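You operate a simulated robot arm through the tools that you are given. There is no shell and no other tool. Be economical: measure what you need, move in short steps, check, and stop when the job is done.

The job below is to be done with a simulated robot arm. You get a single attempt, and the scene is never put back.

## Task
Take the blue lens and leave it on the blue lab bench top. Put the salt jar marked "L27" from the long beige table top on the steel work table top. Put one of the flat grey blocks from the long beige table top in the green crate. Stack the carton marked "spares" from the long beige table top on top of the carton marked "foil". Put the black lens that says "G753" from the optics bench top on the left end of the blue-legged table. Take the red block and put it on the long beige table top. Turn the height knob to 4. Put the blue card on the steel work table top. Take the black pen on the steel work table top and put it away on the optics bench top. Take the blue pen on the steel work table top and put it away on the top of the breadboard. Press the six button two times. Fetch the move card and set it on the blue drilled plate. Open the blue flap. Do these in any order. Set down upright: salt jar, red block.

Only the result counts: the job must be done as asked and must still hold three seconds after the hand-in. Knocking over, shifting, dropping, spilling or breaking anything else fails it.

## Robot
A 6-joint arm with a two-finger gripper on a trunk, on a base that drives. Base frame: it is fixed to the floor where the robot stands at the start and does not move with it; the origin is under the middle of the robot, x ahead of it, y to its left, z up; the surface under the hand at the start is at about z = 0.74. Lengths are in m, angles in rad, forces in N, time in s.
Its first joint turns from -2.897 to 2.897 rad. Places, roughly: black lens [2.75, 2, 1]; black pen (13x2x2 cm) [0.6, 2.1, 0.8]; blue card [1.75, 2, 0.75]; blue carton, brown carton, grey carton [2.5, 0, 0.75]; blue drilled plate (8x12x2 cm) [5.3, -0.2, 0.9]; blue flap [4.2, 1.9, 1.1]; blue lab bench top [2.2, 1.8, 0.9]; blue lens [0.75, -0.25, 0.75]; blue pen (13x2x2 cm) [0.4, 2.1, 0.8]; flat grey block [1.25, -0.25, 0.75]; green crate (26x17x11 cm) [2.4, -0.2, 0.8]; height knob [3.4, 1.9, 1.2]; left end of the blue-legged table [4.3, 0.1, 0.8]; long beige table top [2, 0, 0.8]; move card [3.25, 0.25, 0.75]; optics bench top [3.5, 1.8, 0.8]; red block [2.75, 1.5, 0.75]; salt jar [1.25, 0, 0.75]; six button [10.5, 2.7, 0.8]; steel work table top [0.7, 2, 0.8]; top of the breadboard [6.9, 2, 0.8]. Payload 2.54 kg.
The tool frame sits at the grasp point between the pads (the TCP): z along the fingers, y along the line on which they close. The tips reach 0.03 m beyond it. The gripper opens to 0.116 m. The gripper's body begins 0.095 m behind the TCP.
Orientation is that of the tool frame in the base frame, as a unit quaternion [x, y, z, w]. With the fingers straight down and closing along the base's y, the tool's x points along the base's -x, its y along +y and its z along -z.

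## Interface
- The arm moves only by the tool jog_arm. Its arguments are lists of equal length, an entry for each row: "hand": the opening, from 0 (shut) to 1 (fully open); "linear": the shift along the base's x, y, z in m, a list of three; "turn": the turn, a rotation vector about the base's x, y, z in rad, a list of three. In form: {"hand": [hand, ...], "linear": [[x, y, z], ...], "turn": [[wx, wy, wz], ...]}. A call has 1 to 20 rows; each row is the pose to reach, as a shift and turn from the pose commanded when the call began. Rows are played at 5 a second. More than 0.05 m and 0.15 rad between two rows, or a gripper value outside its range, and nothing of the call is played. A pose out of reach is approached as far as the arm can. The call stops where the force on the tool passes 40 N (or 10 N more than at its start, if that is more) or the arm is blocked; 0.2 s more then pass. The fingers move at their own pace (about 0.072 m/s each) and stop on an object; they squeeze with about 34 N. The grip force told is the motor's: it shows also when the fingers shut on nothing. Time passes only in rows, and 0.2 s behind the last, so rows that repeat a pose let the fingers close. The reply holds the time, the measured pose of the TCP, the force on the tool along the base axes, the opening and the grip force, in the units named above and with some noise, with the torque about the TCP (base axes, N m) and any sound that the robot's microphone picked up, and new pictures: "show" is both (left out), scene, wrist or none.
- Cameras (640 x 400 px; columns grow to the right, rows downward): "scene" is now at [-0.0347, 0.1212, 1.4138]; the picture's right is [-0.32, -0.95, 0.00], its down [-0.50, 0.17, -0.85] and it looks along [0.81, -0.27, -0.52] (base axes); focal length 286 px, centre (320, 200). "wrist" rides on the gripper at [0.069, -0.015, -0.122] in the tool frame; the picture's right is [0.21, 0.98, 0.00], its down [-0.83, 0.18, -0.53] and it looks along [-0.52, 0.11, 0.85] (tool axes); focal length 251 px, centre (320, 200). There is no depth. A picture from a camera that has moved, and an enlarged one, comes with that camera's place and axes in the base frame and with its lens.
- steer(legs): drives the robot by 1 to 6 legs, each [ahead, left, turn to the left] in m, m and rad, along the robot's own axes; the way and the turn of a leg run together, so that a leg with both is an arc; at most 1.5 m and 3.142 rad a leg. The arm and the cameras ride along, it lands a little off, and it stops where it bumps. It gives what a move gives, and a new picture of the scene camera.
- pan_tilt(pan, tilt): turns the head with the scene camera to pan (to the left, within 2.094 rad either way) and tilt (down, from -0.506 to 1.204), counted from straight ahead of the robot. It gives what a move gives, and a new picture of the scene camera.
- inspect(camera, box): a new picture of the part [left, top, right, bottom] of that camera's present view, enlarged. No time passes.
- hand_in(): hands the job in; it is judged then, once.

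Work in short steps. Places have to be worked out from the pictures, the camera data and where the tool is seen: move nearer, look again, correct. Check each grasp and each placing, and mend what went wrong. You have 556 turns and 360 pictures in all, those below and enlarged ones among them. Open the gripper and draw the arm clear of the work before you hand the job in, unless the task says otherwise; then end with one line.

The tools are called after "Call:" as name(argument=value, ...) on one line, values as JSON. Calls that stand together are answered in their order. jog_arm: Moves the arm, as the interface text tells. Its arguments: {"type":"object","properties":{"hand":{"type":"array"},"linear":{"type":"array"},"turn":{"type":"array"},"show":{"type":"string","enum":["both","scene","wrist","none"]}},"required":["hand","linear","turn"]} The other tools are called the same way: steer (legs) drives the base; pan_tilt (pan, tilt) turns the head that bears the scene camera; inspect (camera, box) takes an enlarged picture of a part of a camera's view; hand_in () hands the job in.

At the start:

```text
clock: 0.0
position: [0.6699, -0.0951, 0.9756]
tool_rot: [0.0, 1.0, 0.0, 0.0]
ft_force: [0.8, -0.9, 0.0]
torque: [0.01, 0.0, -0.02]
finger_gap: 0.1164
finger_force: 0.1
robot x, y, heading: [0.0003, -0.0023, -0.004]
head pan, tilt: [-0.328, 0.552]
```

scene: 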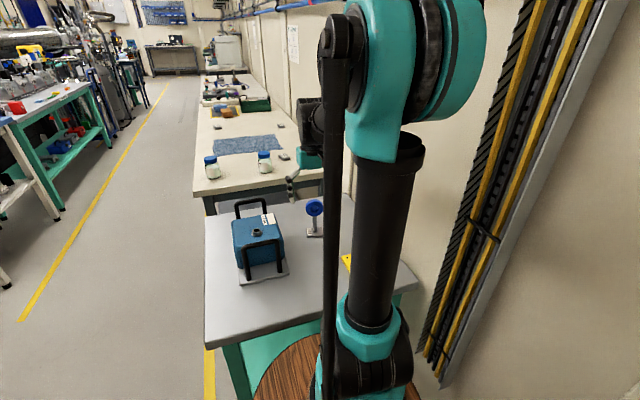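
wrist: 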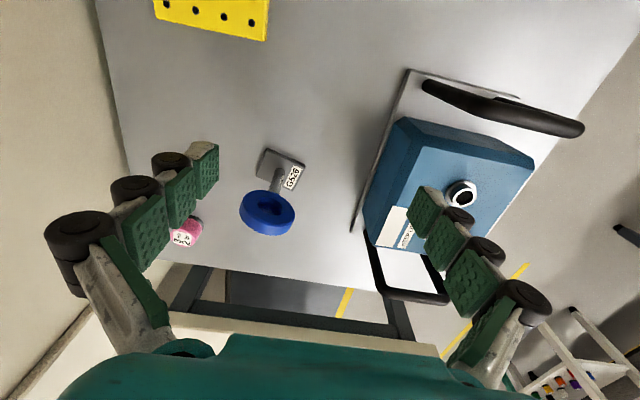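

I'll look at the area first: the blue lens stands on a post in front of the arm. I enlarge the two views of it.

Call:
inspect(camera="wrist", box=[120, 100, 440, 300])

Call:
inspect(camera="scene", box=[170, 60, 350, 200])

Call:
pan_tilt(pan=0.9, tilt=0.3)

```text
2.00 times, centred on (280, 200) of wrist
camera zoom: at [0.6013, -0.112, 1.0988], right [-0.21, 0.98, 0.0], down [0.83, 0.18, 0.53], along [0.52, 0.11, -0.85], focal length 503 px, centre (400, 200)
```

zoom: 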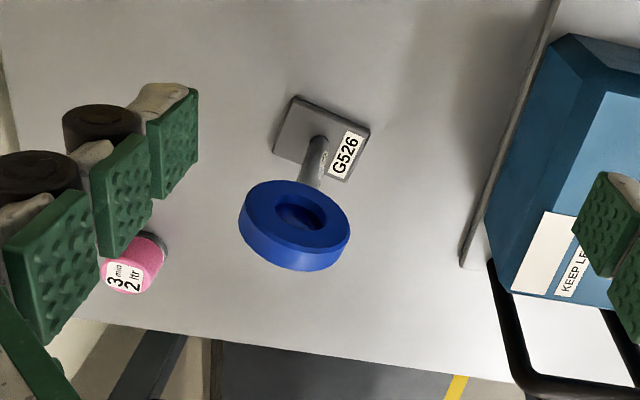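

```text
2.86 times, centred on (260, 130) of scene
camera zoom: at [-0.0347, 0.1212, 1.4138], right [-0.32, -0.95, 0.0], down [-0.5, 0.17, -0.85], along [0.81, -0.27, -0.52], focal length 818 px, centre (491, 400)
```

zoom: 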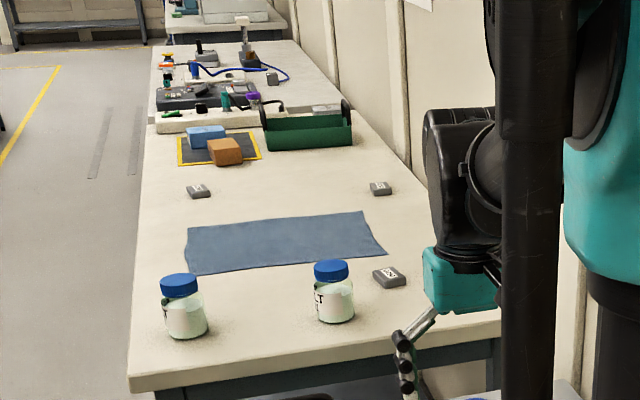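

```text
clock: 1.4
position: [0.6695, -0.0972, 0.9754]
tool_rot: [0.0, 1.0, 0.001, 0.001]
ft_force: [0.7, 0.3, -0.5]
torque: [-0.01, 0.01, 0.01]
finger_gap: 0.1164
finger_force: 0.1
robot x, y, heading: [0.0002, 0.0005, -0.0]
head pan, tilt: [0.901, 0.3]
camera scene: at [-0.0616, 0.2232, 1.437], right [0.78, -0.62, 0.0], down [-0.18, -0.23, -0.96], along [0.59, 0.75, -0.3], focal length 286 px, centre (320, 200)
```

scene: 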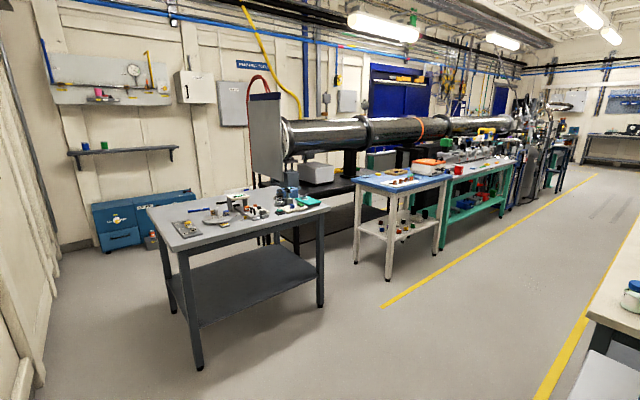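

Now zoom in on the left-side tables to learn what lies where.

Call:
inspect(camera="scene", box=[140, 160, 340, 285])

Call:
inspect(camera="scene", box=[340, 110, 540, 235])

```text
3.20 times, centred on (240, 222) of scene
camera zoom: at [-0.0616, 0.2232, 1.437], right [0.78, -0.62, 0.0], down [-0.18, -0.23, -0.96], along [0.59, 0.75, -0.3], focal length 916 px, centre (576, 128)
```

zoom: 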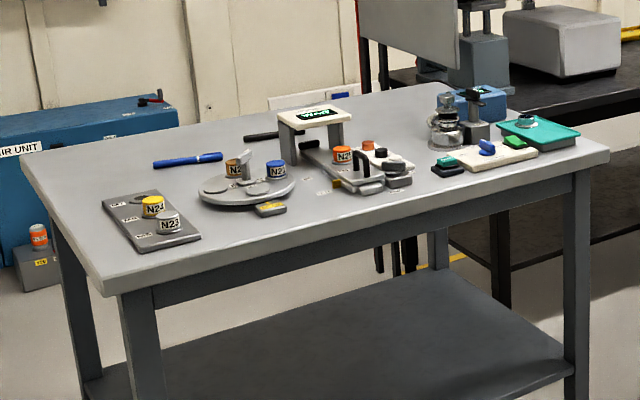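

```text
3.20 times, centred on (440, 172) of scene
camera zoom: at [-0.0616, 0.2232, 1.437], right [0.78, -0.62, 0.0], down [-0.18, -0.23, -0.96], along [0.59, 0.75, -0.3], focal length 916 px, centre (-64, 288)
```

zoom: 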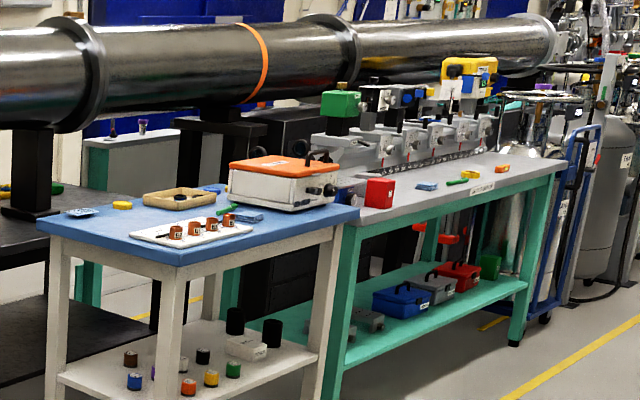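

The blue lens (G526) stands on a vertical post at about (0.776, -0.138), ring centre z≈0.86, facing the robot. I move above it, still high.

Call:
jog_arm(hand=[1, 1, 1], linear=[[0.04, -0.015, 0], [0.08, -0.03, 0], [0.106, -0.042, -0.02]], turn=[[0, 0, 0], [0, 0, 0], [0, 0, 0]], show="wrist")

Call:
pan_tilt(pan=0, tilt=1.0)

```text
clock: 2.2
position: [0.776, -0.1386, 0.9571]
tool_rot: [0.0, 1.0, -0.001, 0.0]
ft_force: [-0.3, 1.1, 0.9]
torque: [0.0, -0.07, 0.0]
finger_gap: 0.116
finger_force: 0.0
robot x, y, heading: [0.0008, 0.0007, -0.003]
head pan, tilt: [0.901, 0.3]
camera wrist: at [0.7068, -0.1531, 1.0788], right [-0.21, 0.98, 0.0], down [0.83, 0.18, 0.53], along [0.52, 0.11, -0.85], focal length 251 px, centre (320, 200)
```

wrist: 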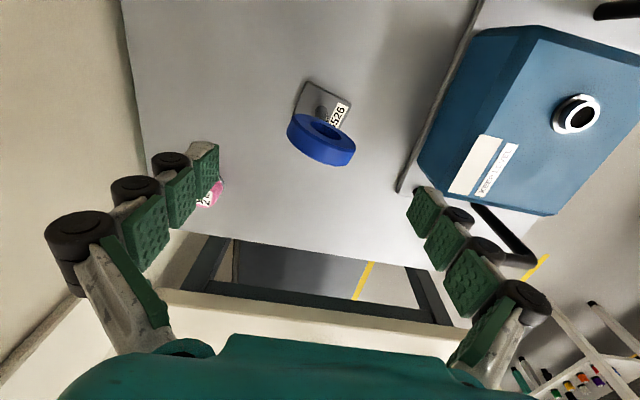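

```text
clock: 3.4
position: [0.7752, -0.1382, 0.9559]
tool_rot: [0.0, 1.0, 0.001, 0.0]
ft_force: [0.3, 0.7, 0.6]
torque: [-0.03, -0.01, -0.02]
finger_gap: 0.1159
finger_force: 0.1
robot x, y, heading: [-0.0022, 0.0026, -0.001]
head pan, tilt: [0.0, 1.0]
camera scene: at [-0.0499, 0.1501, 1.3775], right [0.0, -1.0, 0.0], down [-0.84, 0.0, -0.54], along [0.54, 0.0, -0.84], focal length 286 px, centre (320, 200)
```

scene: 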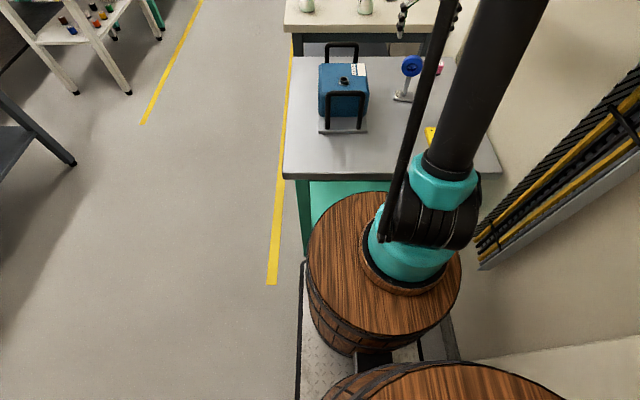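

Ring confirmed at (0.778, -0.138, 0.855). I descend around it and close the fingers.

Call:
jog_arm(hand=[1, 1, 0.3, 0.3, 0.3, 0.3], linear=[[0.002, 0, -0.045], [0.002, 0, -0.092], [0.002, 0, -0.092], [0.002, 0, -0.092], [0.002, 0, -0.092], [0.002, 0, -0.092]], turn=[[0, 0, 0], [0, 0, 0], [0, 0, 0], [0, 0, 0], [0, 0, 0], [0, 0, 0]], show="both")

```text
clock: 4.8
position: [0.7795, -0.1401, 0.864]
tool_rot: [0.0, 1.0, 0.0, 0.0]
ft_force: [0.8, 1.2, 1.2]
torque: [0.1, 0.08, -0.02]
finger_gap: 0.0646
finger_force: 34.4
robot x, y, heading: [-0.0038, -0.001, 0.002]
head pan, tilt: [0.0, 1.0]
camera scene: at [-0.05, 0.1501, 1.3775], right [0.0, -1.0, 0.0], down [-0.84, 0.0, -0.54], along [0.54, 0.0, -0.84], focal length 286 px, centre (320, 200)
camera wrist: at [0.7103, -0.155, 0.9867], right [-0.21, 0.98, 0.0], down [0.83, 0.18, 0.53], along [0.52, 0.11, -0.85], focal length 251 px, centre (320, 200)
```

scene: 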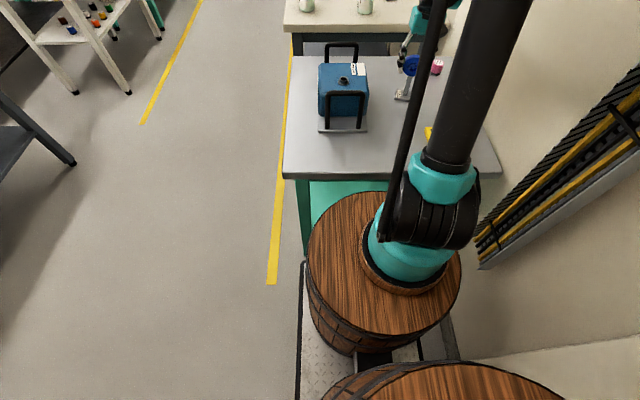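
wrist: 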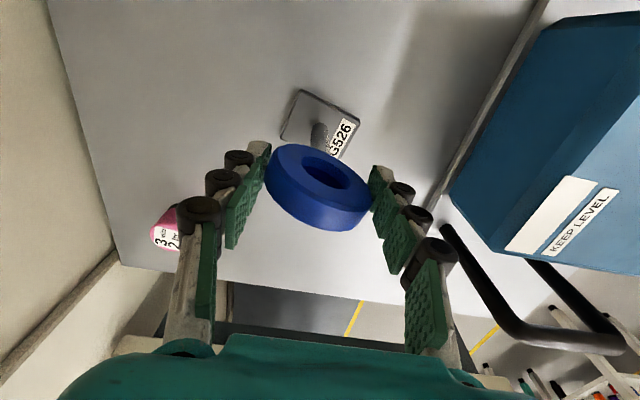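

The ring is held (gap 0.065). Lift and draw back before driving.

Call:
jog_arm(hand=[0, 0, 0, 0, 0, 0, 0, 0, 0, 0], linear=[[0, 0, 0.02], [0, 0, 0.06], [0, 0, 0.1], [0, 0, 0.14], [0, 0, 0.18], [0, 0, 0.22], [-0.03, 0.02, 0.25], [-0.08, 0.04, 0.27], [-0.13, 0.06, 0.28], [-0.18, 0.08, 0.28]], turn=[[0, 0, 0], [0, 0, 0], [0, 0, 0], [0, 0, 0], [0, 0, 0], [0, 0, 0], [0, 0, 0], [0, 0, 0], [0, 0, 0], [0, 0, 0]], show="wrist")

Call:
pan_tilt(pan=0, tilt=0.6)

```text
refused: row 8 steps farther than a row can; nothing moved
```

```text
clock: 5.7
position: [0.7782, -0.1403, 0.8653]
tool_rot: [0.001, 1.0, 0.0, -0.001]
ft_force: [-0.1, 0.0, 0.2]
torque: [0.07, 0.06, -0.02]
finger_gap: 0.0645
finger_force: 34.2
robot x, y, heading: [0.0027, 0.0009, -0.002]
head pan, tilt: [0.0, 0.6]
camera scene: at [-0.0312, 0.1501, 1.4094], right [0.0, -1.0, 0.0], down [-0.57, 0.0, -0.82], along [0.82, 0.0, -0.57], focal length 286 px, centre (320, 200)
```

scene: 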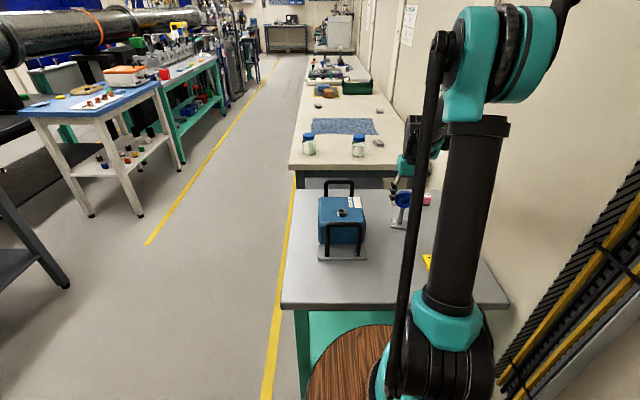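

Row spacing was slightly too big; repeat with smaller steps.

Call:
jog_arm(hand=[0, 0, 0, 0, 0, 0, 0, 0, 0, 0, 0, 0], linear=[[0, 0, 0.02], [0, 0, 0.06], [0, 0, 0.1], [0, 0, 0.14], [0, 0, 0.18], [0, 0, 0.22], [-0.02, 0.01, 0.25], [-0.06, 0.02, 0.27], [-0.1, 0.03, 0.28], [-0.14, 0.05, 0.28], [-0.18, 0.07, 0.28], [-0.22, 0.09, 0.28]], turn=[[0, 0, 0], [0, 0, 0], [0, 0, 0], [0, 0, 0], [0, 0, 0], [0, 0, 0], [0, 0, 0], [0, 0, 0], [0, 0, 0], [0, 0, 0], [0, 0, 0], [0, 0, 0]], show="wrist")

```text
clock: 8.3
position: [0.5589, -0.0487, 1.1425]
tool_rot: [-0.001, 1.0, 0.0, -0.001]
ft_force: [0.9, -0.2, -3.0]
torque: [0.04, 0.04, 0.02]
finger_gap: 0.0643
finger_force: 34.6
robot x, y, heading: [-0.0003, -0.0001, 0.0]
head pan, tilt: [0.0, 0.6]
camera wrist: at [0.4898, -0.0638, 1.2657], right [-0.21, 0.98, 0.0], down [0.83, 0.18, 0.53], along [0.52, 0.11, -0.85], focal length 251 px, centre (320, 200)
```

wrist: 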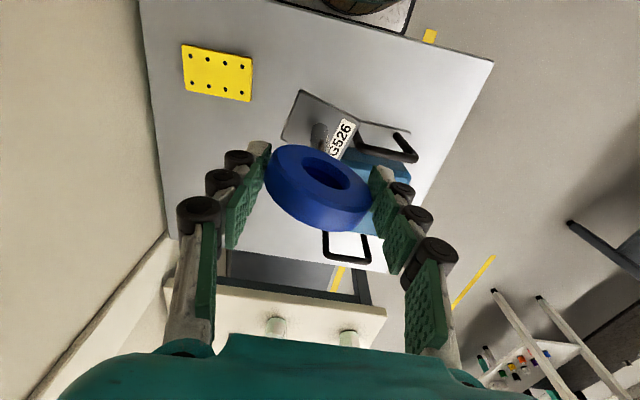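

Lens is carried securely. I drive up the aisle: left 0.95, ahead 2.05, then turn left to face the blue bench.

Call:
steer(legs=[[0, 0.9, 0], [1.05, 0, 0], [1.0, 0, 0], [0, 0, 1.571]])

```text
clock: 26.7
position: [2.1008, 1.4919, 1.1432]
tool_rot: [0.722, -0.691, 0.0, 0.0]
ft_force: [-0.5, 0.6, -3.1]
torque: [-0.02, 0.0, 0.0]
finger_gap: 0.0645
finger_force: 34.3
robot x, y, heading: [2.0756, 0.9291, 1.613]
head pan, tilt: [0.0, 0.6]
camera scene: at [1.9275, 0.8934, 1.4095], right [1.0, 0.04, 0.0], down [0.02, -0.56, -0.83], along [-0.04, 0.82, -0.56], focal length 286 px, centre (320, 200)
```

scene: 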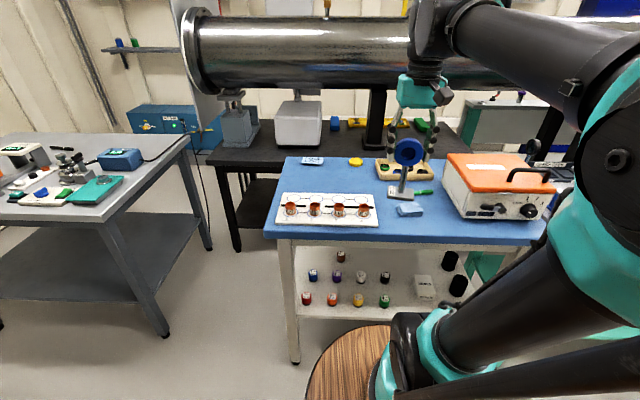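

I zoom in on the bench top to choose a free spot for the lens and spot the blue card.

Call:
inspect(camera="scene", box=[250, 110, 570, 310])

Call:
jog_arm(hand=[0], linear=[[0, 0, 0]], turn=[[0, 0, 0]], show="wrist")

```text
2.00 times, centred on (410, 210) of scene
camera zoom: at [1.9275, 0.8934, 1.4095], right [1.0, 0.04, 0.0], down [0.02, -0.56, -0.83], along [-0.04, 0.82, -0.56], focal length 572 px, centre (140, 180)
```

zoom: 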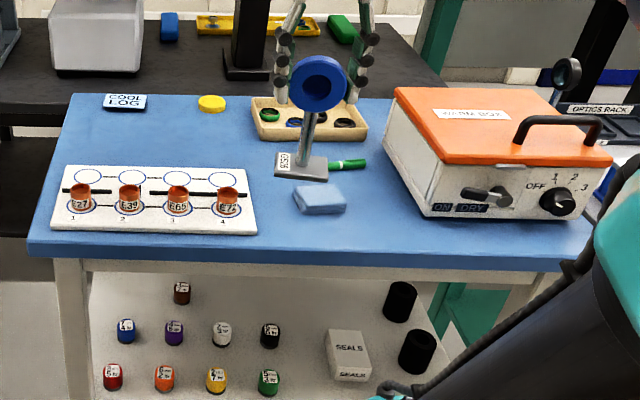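

```text
clock: 27.1
position: [2.101, 1.4913, 1.1443]
tool_rot: [0.722, -0.692, 0.0, -0.001]
ft_force: [0.0, 0.1, -4.0]
torque: [0.01, -0.02, 0.03]
finger_gap: 0.0643
finger_force: 33.6
robot x, y, heading: [2.0763, 0.9273, 1.619]
head pan, tilt: [0.0, 0.6]
camera wrist: at [2.119, 1.4227, 1.2659], right [-0.97, -0.26, 0.0], down [-0.22, 0.82, 0.53], along [-0.14, 0.52, -0.85], focal length 251 px, centre (320, 200)
```

wrist: 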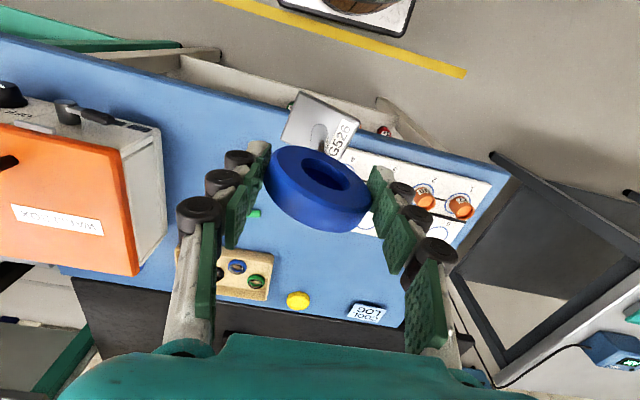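

Bench top is at z≈0.865. A free spot for the lens is about (1.96, 1.84), behind the white board; I carry it over there at height.

Call:
jog_arm(hand=[0, 0, 0, 0, 0, 0, 0, 0, 0], linear=[[-0.016, 0.039, 0], [-0.031, 0.078, 0], [-0.047, 0.116, 0], [-0.063, 0.155, 0], [-0.078, 0.194, 0], [-0.094, 0.233, 0], [-0.11, 0.271, 0], [-0.125, 0.31, 0], [-0.141, 0.349, 0]], turn=[[0, 0, 0], [0, 0, 0], [0, 0, 0], [0, 0, 0], [0, 0, 0], [0, 0, 0], [0, 0, 0], [0, 0, 0], [0, 0, 0]], show="both")

```text
clock: 29.1
position: [1.9595, 1.8398, 1.1441]
tool_rot: [0.723, -0.691, -0.001, 0.0]
ft_force: [0.6, -0.6, -1.5]
torque: [0.03, 0.03, -0.06]
finger_gap: 0.0644
finger_force: 33.7
robot x, y, heading: [2.0748, 0.9302, 1.618]
head pan, tilt: [0.0, 0.6]
camera scene: at [1.9276, 0.8929, 1.4095], right [1.0, 0.04, 0.0], down [0.02, -0.56, -0.83], along [-0.04, 0.82, -0.56], focal length 286 px, centre (320, 200)
camera wrist: at [1.978, 1.7712, 1.267], right [-0.97, -0.26, 0.0], down [-0.22, 0.82, 0.53], along [-0.14, 0.52, -0.85], focal length 251 px, centre (320, 200)
```

scene: 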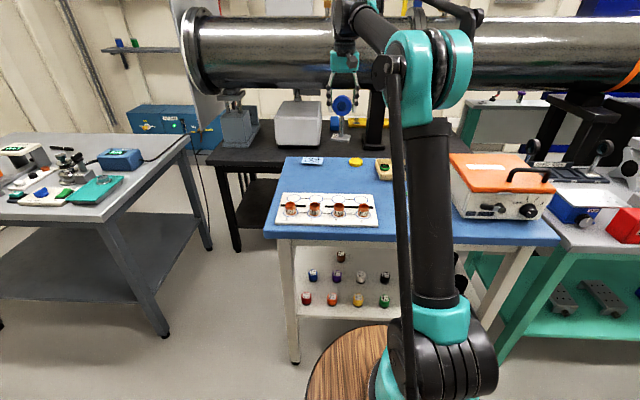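
wrist: 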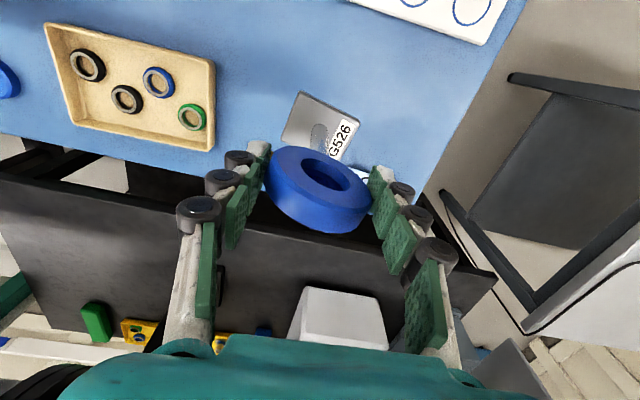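

Spot below is free. Descend most of the way.

Call:
jog_arm(hand=[0, 0, 0, 0], linear=[[0, 0, -0.04], [0, 0, -0.08], [0, 0, -0.115], [0, 0, -0.14]], turn=[[0, 0, 0], [0, 0, 0], [0, 0, 0], [0, 0, 0]], show="both")

Call:
inspect(camera="scene", box=[270, 130, 430, 230])

```text
clock: 30.1
position: [1.9584, 1.8395, 1.0027]
tool_rot: [0.723, -0.691, 0.0, 0.0]
ft_force: [0.2, -0.3, -1.4]
torque: [0.0, 0.04, 0.01]
finger_gap: 0.0643
finger_force: 33.6
robot x, y, heading: [2.0791, 0.9297, 1.615]
head pan, tilt: [0.0, 0.6]
camera scene: at [1.9275, 0.8934, 1.4095], right [1.0, 0.04, 0.0], down [0.02, -0.56, -0.83], along [-0.04, 0.82, -0.56], focal length 286 px, centre (320, 200)
camera wrist: at [1.9783, 1.7712, 1.1251], right [-0.97, -0.26, 0.0], down [-0.22, 0.82, 0.53], along [-0.14, 0.52, -0.85], focal length 251 px, centre (320, 200)
```

scene: 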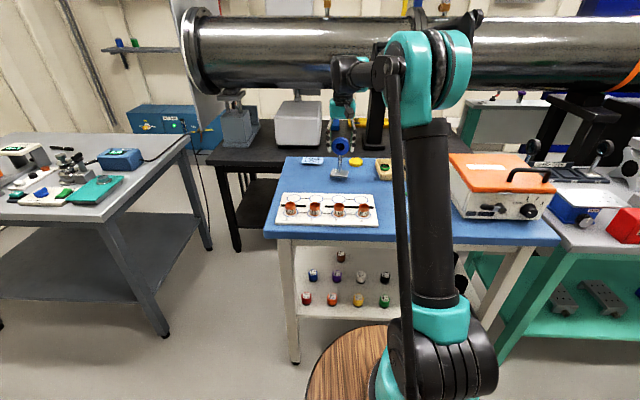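
wrist: 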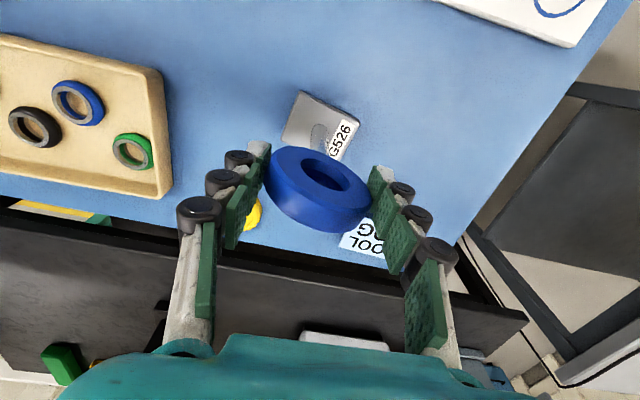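

```text
4.00 times, centred on (350, 180) of scene
camera zoom: at [1.9275, 0.8934, 1.4095], right [1.0, 0.04, 0.0], down [0.02, -0.56, -0.83], along [-0.04, 0.82, -0.56], focal length 1145 px, centre (200, 280)
```

zoom: 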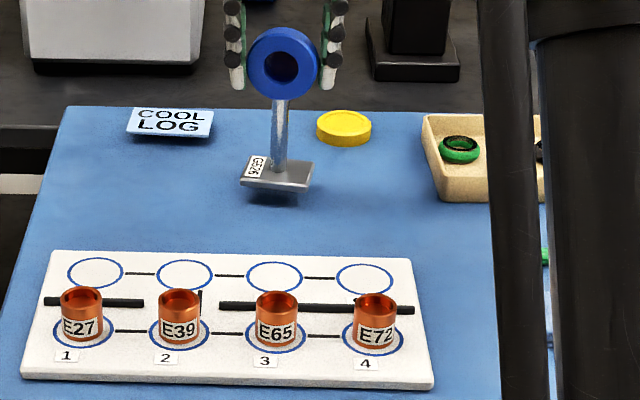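

Base hovers ~2 cm above. Lower in small steps and watch the force.

Call:
jog_arm(hand=[0, 0, 0, 0], linear=[[0, 0, -0.005], [0, 0, -0.009], [0, 0, -0.013], [0, 0, -0.016]], turn=[[0, 0, 0], [0, 0, 0], [0, 0, 0], [0, 0, 0]], show="none")

Call:
inspect(camera="scene", box=[310, 130, 390, 180])

```text
clock: 31.1
position: [1.9595, 1.8405, 0.9877]
tool_rot: [0.722, -0.692, 0.001, -0.001]
ft_force: [-0.2, 0.9, -2.3]
torque: [-0.02, 0.01, 0.0]
finger_gap: 0.0643
finger_force: 34.3
robot x, y, heading: [2.0747, 0.9296, 1.617]
head pan, tilt: [0.0, 0.6]
```

```text
8.00 times, centred on (350, 155) of scene
camera zoom: at [1.9275, 0.8935, 1.4095], right [1.0, 0.04, 0.0], down [0.02, -0.56, -0.82], along [-0.04, 0.82, -0.57], focal length 2289 px, centre (80, 560)
```

zoom: 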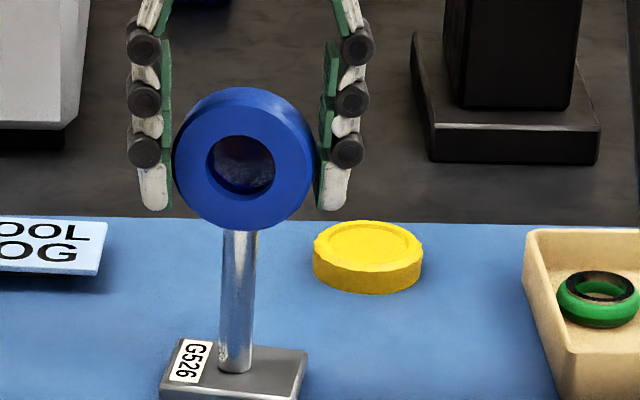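

Call:
jog_arm(hand=[0, 0, 0, 0, 0], linear=[[0, 0, -0.002], [0, 0, -0.004], [0, 0, -0.006], [0, 0, -0.008], [0, 0, -0.008]], turn=[[0, 0, 0], [0, 0, 0], [0, 0, 0], [0, 0, 0], [0, 0, 0]], show="none")

Call:
inspect(camera="scene", box=[310, 150, 390, 200])

```text
clock: 32.3
position: [1.9591, 1.8399, 0.9792]
tool_rot: [0.722, -0.691, 0.0, 0.0]
ft_force: [-3.1, -0.8, 12.6]
torque: [0.04, 0.04, -0.04]
finger_gap: 0.0651
finger_force: 34.5
robot x, y, heading: [2.0759, 0.9291, 1.614]
head pan, tilt: [0.0, 0.6]
```

```text
8.00 times, centred on (350, 175) of scene
camera zoom: at [1.9275, 0.8929, 1.4095], right [1.0, 0.04, 0.0], down [0.02, -0.56, -0.83], along [-0.04, 0.82, -0.56], focal length 2289 px, centre (80, 400)
```

zoom: 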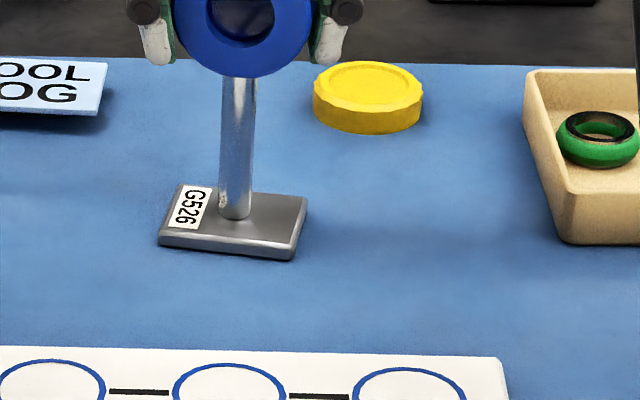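

Base is on the bench (12.6 N). Release and lift straight up.

Call:
jog_arm(hand=[0.6, 0.8, 1, 1, 1, 1, 1, 1, 1], linear=[[0, 0, 0.001], [0, 0, 0.001], [0, 0, 0.001], [0, 0, 0.001], [0, 0, 0.03], [0, 0, 0.07], [0, 0, 0.11], [0, 0, 0.15], [0, 0, 0.15]], turn=[[0, 0, 0], [0, 0, 0], [0, 0, 0], [0, 0, 0], [0, 0, 0], [0, 0, 0], [0, 0, 0], [0, 0, 0], [0, 0, 0]], show="both")

Call:
inspect(camera="wrist", box=[220, 60, 540, 260])

```text
clock: 34.3
position: [1.9589, 1.8376, 1.1289]
tool_rot: [0.722, -0.692, 0.0, 0.0]
ft_force: [0.5, 1.0, -0.3]
torque: [0.01, 0.02, -0.02]
finger_gap: 0.116
finger_force: 0.1
robot x, y, heading: [2.078, 0.9304, 1.611]
head pan, tilt: [0.0, 0.6]
camera scene: at [1.9275, 0.8934, 1.4095], right [1.0, 0.04, 0.0], down [0.02, -0.56, -0.83], along [-0.04, 0.82, -0.56], focal length 286 px, centre (320, 200)
camera wrist: at [1.9788, 1.7714, 1.2518], right [-0.97, -0.26, 0.0], down [-0.22, 0.82, 0.53], along [-0.14, 0.52, -0.85], focal length 251 px, centre (320, 200)
```

scene: 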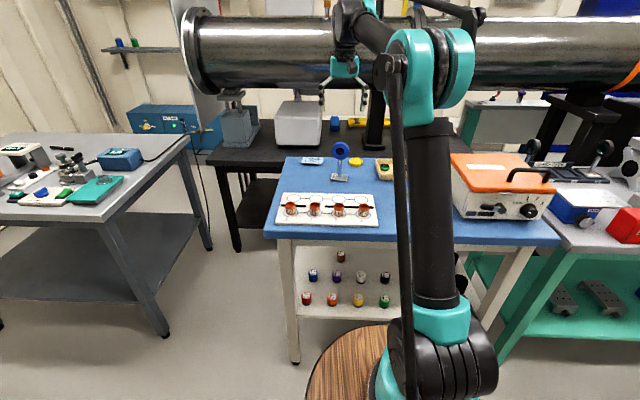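
wrist: 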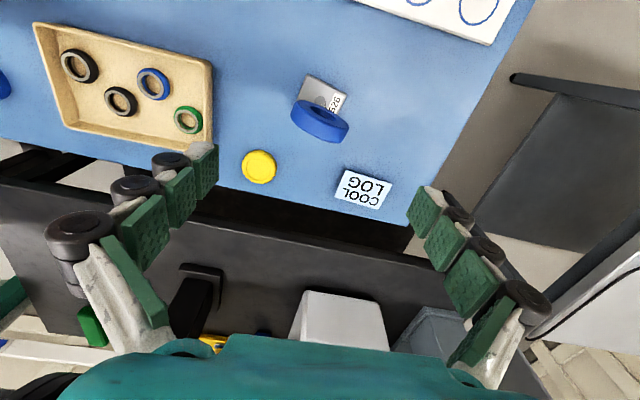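

```text
2.00 times, centred on (380, 160) of wrist
camera zoom: at [1.9788, 1.7714, 1.2518], right [-0.97, -0.26, 0.0], down [-0.22, 0.82, 0.53], along [-0.14, 0.52, -0.85], focal length 503 px, centre (200, 280)
```

zoom: 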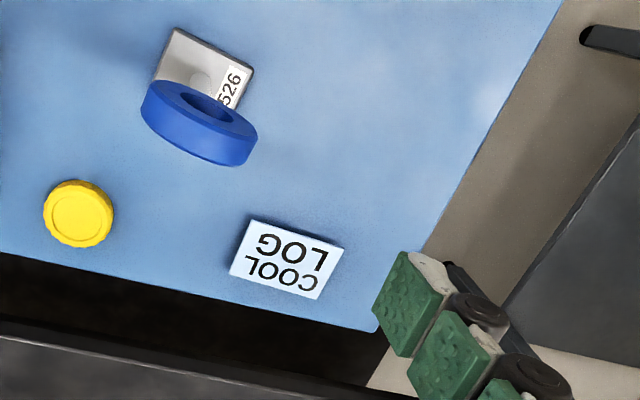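

Lens stands well. The blue card ("COOL LOG") is at about (1.848, 1.967), 8.5×5.5 cm; I shift the base closer for reach.

Call:
steer(legs=[[0.08, 0.17, -0.045]])

```text
clock: 35.9
position: [1.831, 1.9217, 1.1289]
tool_rot: [0.707, -0.707, 0.0, -0.001]
ft_force: [0.6, 1.1, -0.4]
torque: [0.01, -0.03, 0.01]
finger_gap: 0.1162
finger_force: 0.1
robot x, y, heading: [1.9061, 1.0093, 1.57]
head pan, tilt: [0.0, 0.6]
camera scene: at [1.756, 0.9772, 1.4095], right [1.0, 0.0, 0.0], down [0.0, -0.56, -0.83], along [0.0, 0.83, -0.56], focal length 286 px, centre (320, 200)
```

scene: 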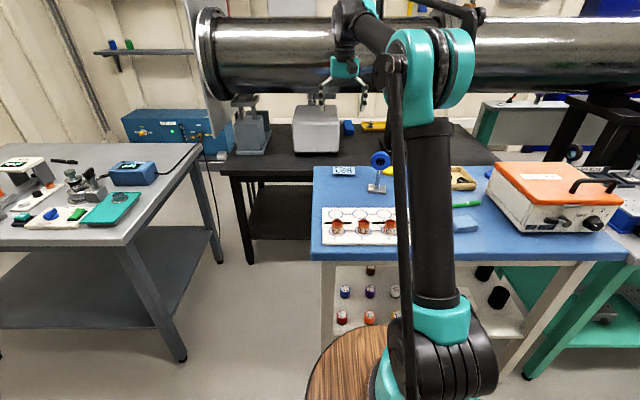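

Now move over the card and lower to about 8 cm above it.

Call:
jog_arm(hand=[1, 1, 1, 1], linear=[[0.017, 0.045, 0], [0.017, 0.045, -0.05], [0.017, 0.045, -0.1], [0.017, 0.045, -0.15]], turn=[[0, 0, 0], [0, 0, 0], [0, 0, 0], [0, 0, 0]], show="wrist")

Call:
inspect(camera="scene", box=[300, 110, 460, 210])

```text
clock: 36.9
position: [1.8482, 1.9674, 0.98]
tool_rot: [-0.706, 0.708, -0.001, 0.0]
ft_force: [0.0, -0.3, -1.0]
torque: [0.04, -0.01, 0.01]
finger_gap: 0.1159
finger_force: 0.0
robot x, y, heading: [1.904, 1.0072, 1.57]
head pan, tilt: [0.0, 0.6]
camera wrist: at [1.8634, 1.8981, 1.1025], right [-0.98, -0.21, 0.0], down [-0.18, 0.83, 0.53], along [-0.11, 0.52, -0.85], focal length 251 px, centre (320, 200)
```

wrist: 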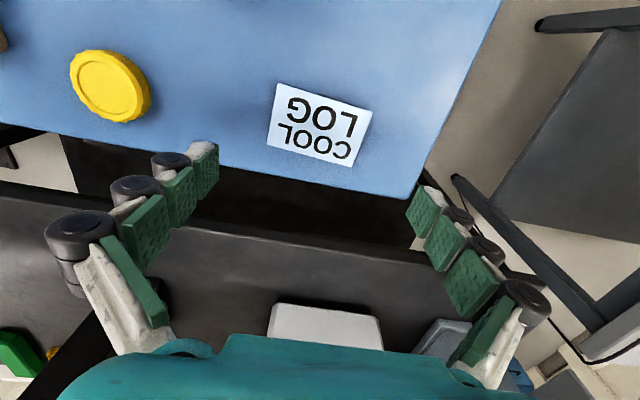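

```text
4.00 times, centred on (380, 160) of scene
camera zoom: at [1.756, 0.977, 1.4095], right [1.0, 0.0, 0.0], down [0.0, -0.56, -0.83], along [0.0, 0.83, -0.56], focal length 1145 px, centre (80, 360)
```

zoom: 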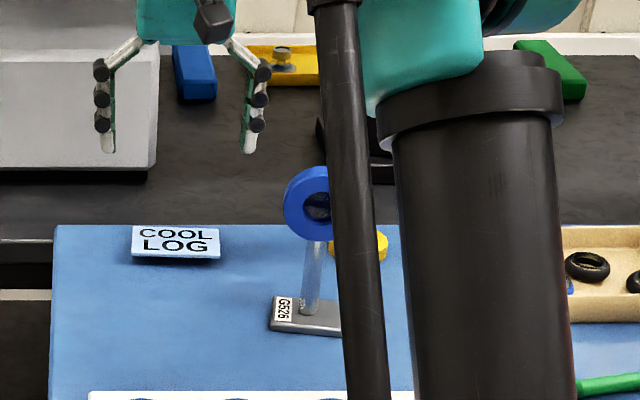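

Card centre confirmed (1.850, 1.962). Lower to near the surface.

Call:
jog_arm(hand=[1, 1, 1, 1, 1], linear=[[0.002, -0.004, -0.04], [0.002, -0.004, -0.07], [0.002, -0.004, -0.078], [0.002, -0.004, -0.082], [0.002, -0.004, -0.085]], turn=[[0, 0, 0], [0, 0, 0], [0, 0, 0], [0, 0, 0], [0, 0, 0]], show="wrist")

Call:
inspect(camera="scene", box=[310, 140, 390, 190])

```text
clock: 38.1
position: [1.8491, 1.9629, 0.8946]
tool_rot: [-0.706, 0.708, 0.0, 0.0]
ft_force: [0.2, -1.1, -0.2]
torque: [0.03, 0.03, -0.04]
finger_gap: 0.1162
finger_force: 0.0
robot x, y, heading: [1.9048, 1.0086, 1.568]
head pan, tilt: [0.0, 0.6]
camera wrist: at [1.8646, 1.8933, 1.0168], right [-0.98, -0.21, 0.0], down [-0.18, 0.83, 0.53], along [-0.11, 0.52, -0.85], focal length 251 px, centre (320, 200)
```

wrist: 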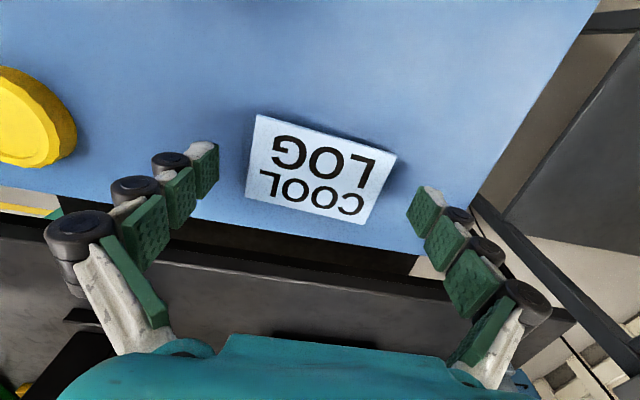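

```text
8.00 times, centred on (350, 165) of scene
camera zoom: at [1.756, 0.9771, 1.4095], right [1.0, 0.0, 0.0], down [0.0, -0.56, -0.83], along [0.0, 0.83, -0.56], focal length 2289 px, centre (80, 480)
```

zoom: 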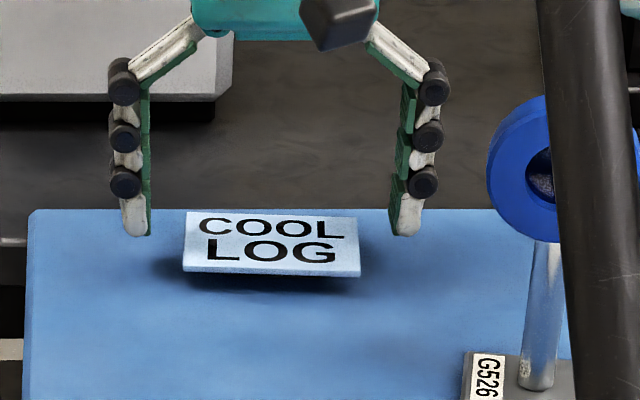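

Tips look ~6 mm above the bench. Lower a little more, watching force.

Call:
jog_arm(hand=[1, 1, 1, 1], linear=[[0, 0, -0.002], [0, 0, -0.004], [0, 0, -0.005], [0, 0, -0.005]], turn=[[0, 0, 0], [0, 0, 0], [0, 0, 0], [0, 0, 0]], show="none")

Call:
inspect(camera="scene", box=[310, 140, 390, 190])

```text
clock: 39.1
position: [1.8492, 1.9643, 0.889]
tool_rot: [-0.706, 0.708, 0.0, 0.0]
ft_force: [0.3, 0.1, -0.1]
torque: [0.02, 0.0, -0.02]
finger_gap: 0.1161
finger_force: 0.0
robot x, y, heading: [1.9067, 1.0071, 1.564]
head pan, tilt: [0.0, 0.6]
```

```text
8.00 times, centred on (350, 165) of scene
camera zoom: at [1.756, 0.9771, 1.4095], right [1.0, 0.0, 0.0], down [0.0, -0.56, -0.83], along [0.0, 0.83, -0.56], focal length 2289 px, centre (80, 480)
```

zoom: 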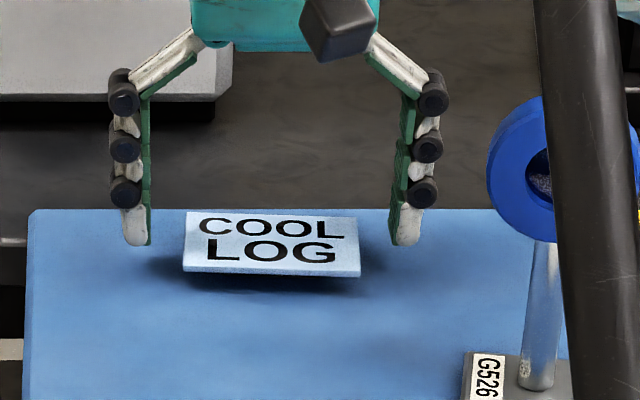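

No contact yet; try lowering 3 mm more, then close gently.

Call:
jog_arm(hand=[1, 1, 1, 0.7, 0.5, 0.5, 0.5], linear=[[0, 0, -0.002], [0, 0, -0.003], [0, 0, -0.003], [0, 0, -0.003], [0, 0, -0.003], [0, 0, -0.003], [0, 0, -0.003]], turn=[[0, 0, 0], [0, 0, 0], [0, 0, 0], [0, 0, 0], [0, 0, 0], [0, 0, 0], [0, 0, 0]], show="none")

Call:
inspect(camera="scene", box=[310, 140, 390, 190])

```text
clock: 40.7
position: [1.8501, 1.9622, 0.8859]
tool_rot: [-0.706, 0.708, 0.0, -0.001]
ft_force: [0.5, 1.0, 7.2]
torque: [0.07, 0.18, -0.07]
finger_gap: 0.0847
finger_force: 34.0
robot x, y, heading: [1.9066, 1.0073, 1.569]
head pan, tilt: [0.0, 0.6]
```

```text
8.00 times, centred on (350, 165) of scene
camera zoom: at [1.756, 0.9769, 1.4095], right [1.0, 0.0, 0.0], down [0.0, -0.56, -0.83], along [0.0, 0.83, -0.56], focal length 2289 px, centre (80, 480)
```

zoom: 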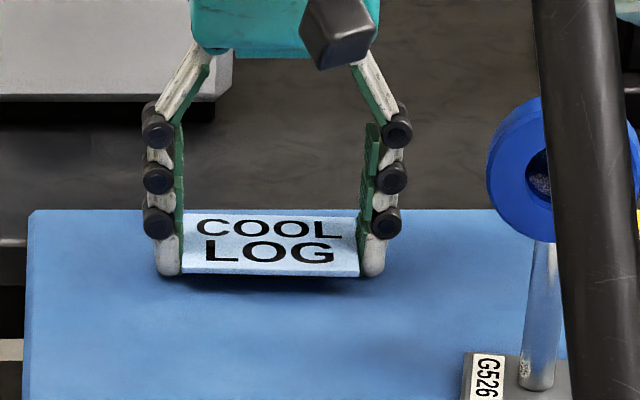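

The card is gripped (gap 0.085). Lift it.

Call:
jog_arm(hand=[0.4, 0.4, 0.4, 0.4, 0.4, 0.4, 0.4, 0.4, 0.4, 0.4], linear=[[0, 0, 0.005], [0, 0, 0.03], [0, 0, 0.07], [0, 0, 0.11], [0, 0, 0.15], [0, 0, 0.19], [-0.02, -0.04, 0.2], [-0.02, -0.08, 0.2], [-0.02, -0.12, 0.2], [-0.02, -0.16, 0.2]], turn=[[0, 0, 0], [0, 0, 0], [0, 0, 0], [0, 0, 0], [0, 0, 0], [0, 0, 0], [0, 0, 0], [0, 0, 0], [0, 0, 0], [0, 0, 0]], show="both")

```text
clock: 42.9
position: [1.8297, 1.8028, 1.0851]
tool_rot: [-0.707, 0.707, 0.0, -0.001]
ft_force: [-0.3, 0.5, -1.2]
torque: [-0.04, 0.0, -0.04]
finger_gap: 0.0839
finger_force: 33.9
robot x, y, heading: [1.9053, 1.0083, 1.568]
head pan, tilt: [0.0, 0.6]
camera scene: at [1.756, 0.9776, 1.4095], right [1.0, 0.0, 0.0], down [0.0, -0.57, -0.82], along [0.0, 0.82, -0.57], focal length 286 px, centre (320, 200)
camera wrist: at [1.845, 1.7333, 1.2079], right [-0.98, -0.21, 0.0], down [-0.18, 0.83, 0.53], along [-0.11, 0.52, -0.85], focal length 251 px, centre (320, 200)
```

scene: 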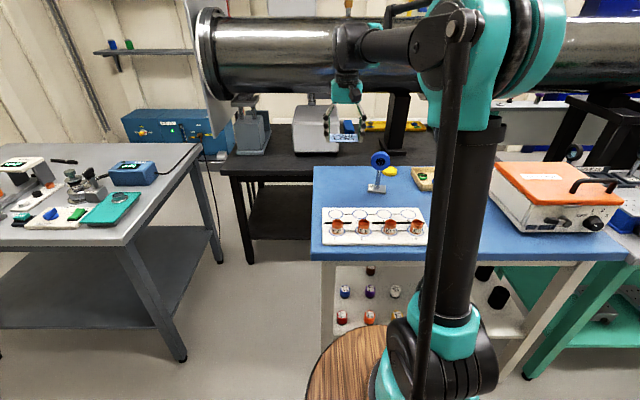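
wrist: 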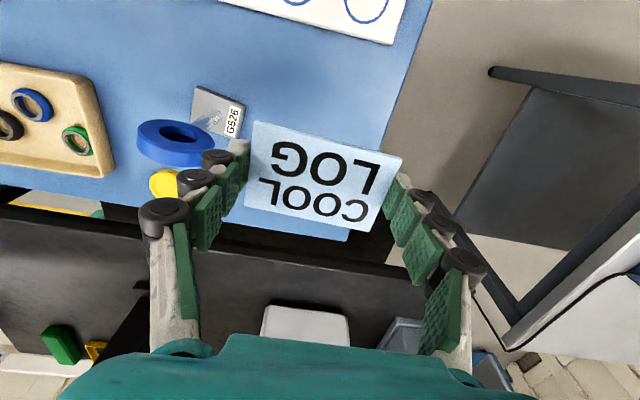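

Card held. Pull the arm back, then drive to the steel work table (robot at x≈0.7).

Call:
jog_arm(hand=[0.4, 0.4, 0.4, 0.4, 0.4, 0.4], linear=[[0, -0.04, 0.02], [0, -0.08, 0.04], [0, -0.12, 0.06], [0, -0.16, 0.06], [0, -0.2, 0.06], [0, -0.24, 0.06]], turn=[[0, 0, 0], [0, 0, 0], [0, 0, 0], [0, 0, 0], [0, 0, 0], [0, 0, 0]], show="none")

Call:
steer(legs=[[-0.08, 0, 0], [0, 1.2, 0]])

Call:
inspect(camera="scene", box=[100, 110, 500, 360])

```text
clock: 44.3
position: [1.8298, 1.5631, 1.1458]
tool_rot: [-0.707, 0.707, 0.0, 0.0]
ft_force: [-0.1, 0.8, -0.3]
torque: [-0.08, -0.02, -0.05]
finger_gap: 0.0838
finger_force: 33.7
robot x, y, heading: [1.9033, 1.0097, 1.572]
head pan, tilt: [0.0, 0.6]
```

```text
clock: 50.9
position: [0.6506, 1.483, 1.1462]
tool_rot: [0.707, -0.707, 0.0, 0.0]
ft_force: [0.2, 0.2, -0.8]
torque: [0.01, 0.01, 0.0]
finger_gap: 0.0835
finger_force: 33.6
robot x, y, heading: [0.7239, 0.9326, 1.574]
head pan, tilt: [0.0, 0.6]
camera scene: at [0.5765, 0.8971, 1.4095], right [1.0, 0.0, 0.0], down [0.0, -0.56, -0.83], along [0.0, 0.83, -0.56], focal length 286 px, centre (320, 200)
```

scene: 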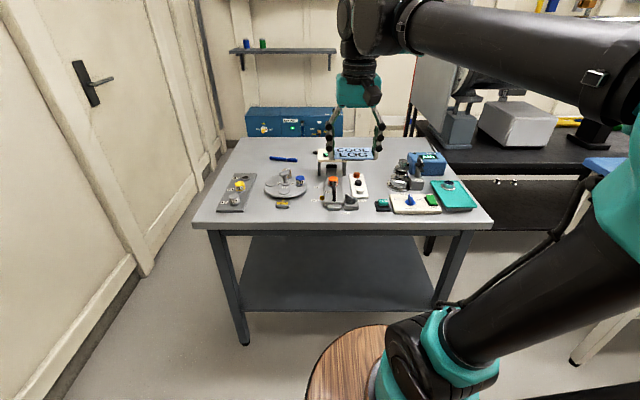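

```text
1.60 times, centred on (300, 235) of scene
camera zoom: at [0.5765, 0.8971, 1.4095], right [1.0, 0.0, 0.0], down [0.0, -0.56, -0.83], along [0.0, 0.83, -0.56], focal length 458 px, centre (352, 144)
```

zoom: 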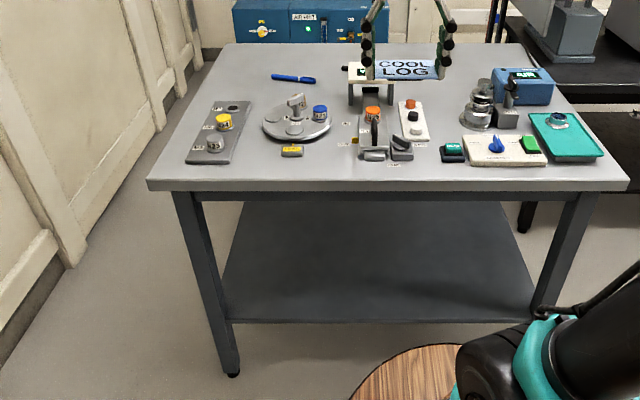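

Steel table is mostly cluttered, but a free strip lies along the front. Target for the card ≈ (0.40, 1.69); move above it and look with the wrist camera.

Call:
jog_arm(hand=[0.4, 0.4, 0.4, 0.4, 0.4, 0.4, 0.4, 0.4], linear=[[-0.031, 0.026, 0], [-0.063, 0.053, 0], [-0.095, 0.079, 0], [-0.126, 0.105, 0], [-0.158, 0.131, 0], [-0.19, 0.158, 0], [-0.221, 0.184, -0.02], [-0.253, 0.21, -0.04]], turn=[[0, 0, 0], [0, 0, 0], [0, 0, 0], [0, 0, 0], [0, 0, 0], [0, 0, 0], [0, 0, 0], [0, 0, 0]], show="both")

```text
clock: 52.7
position: [0.3973, 1.6926, 1.1052]
tool_rot: [-0.706, 0.708, -0.001, -0.001]
ft_force: [0.3, -0.8, -0.4]
torque: [0.08, 0.04, 0.0]
finger_gap: 0.0832
finger_force: 34.3
robot x, y, heading: [0.7269, 0.9262, 1.573]
head pan, tilt: [0.0, 0.6]
camera scene: at [0.5768, 0.8967, 1.4095], right [1.0, 0.0, 0.0], down [0.0, -0.56, -0.83], along [0.0, 0.83, -0.56], focal length 286 px, centre (320, 200)
camera wrist: at [0.4126, 1.6235, 1.2276], right [-0.98, -0.21, 0.0], down [-0.18, 0.83, 0.53], along [-0.11, 0.52, -0.85], focal length 251 px, centre (320, 200)
```

scene: 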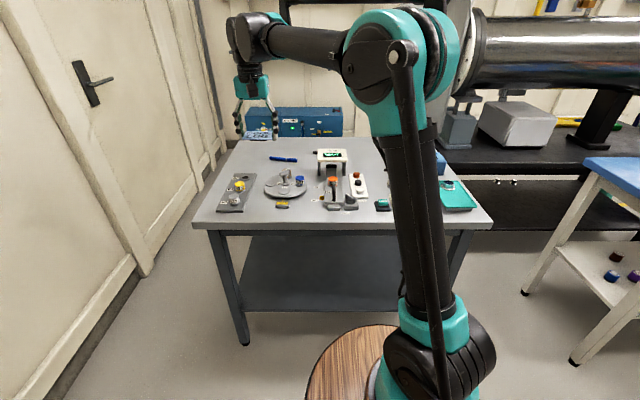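
wrist: 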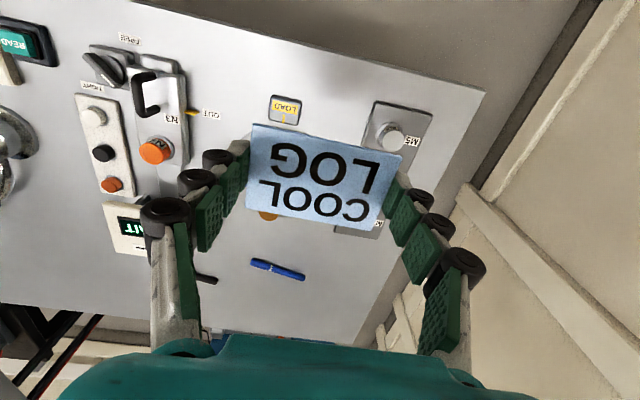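

The LOAD block is too near there. A clearer gap is at about (0.53, 1.685), between LOAD and the lever device; shift there and lower to ~z 0.92.

Call:
jog_arm(hand=[0.4, 0.4, 0.4, 0.4, 0.4, 0.4, 0.4], linear=[[0.045, -0.003, 0], [0.09, -0.005, 0], [0.133, -0.008, 0], [0.133, -0.008, -0.05], [0.133, -0.008, -0.1], [0.133, -0.008, -0.15], [0.133, -0.008, -0.19]], turn=[[0, 0, 0], [0, 0, 0], [0, 0, 0], [0, 0, 0], [0, 0, 0], [0, 0, 0], [0, 0, 0]], show="wrist")

Call:
inspect(camera="scene", box=[200, 120, 360, 220])

```text
clock: 54.3
position: [0.5305, 1.6857, 0.9148]
tool_rot: [0.707, -0.707, 0.0, 0.0]
ft_force: [-0.5, -0.4, 0.0]
torque: [-0.01, -0.01, 0.01]
finger_gap: 0.0831
finger_force: 34.0
robot x, y, heading: [0.7257, 0.9295, 1.57]
head pan, tilt: [0.0, 0.6]
camera wrist: at [0.5462, 1.6171, 1.0377], right [-0.98, -0.21, 0.0], down [-0.18, 0.83, 0.53], along [-0.11, 0.52, -0.85], focal length 251 px, centre (320, 200)
```

wrist: 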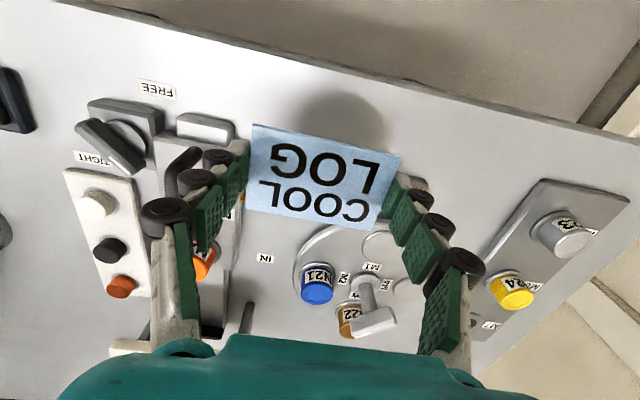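

```text
4.00 times, centred on (280, 170) of scene
camera zoom: at [0.5765, 0.897, 1.4095], right [1.0, 0.0, 0.0], down [0.0, -0.56, -0.83], along [0.0, 0.83, -0.56], focal length 1145 px, centre (480, 320)
```

zoom: 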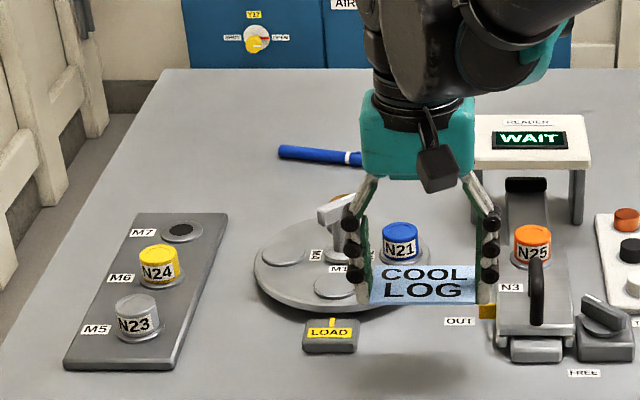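

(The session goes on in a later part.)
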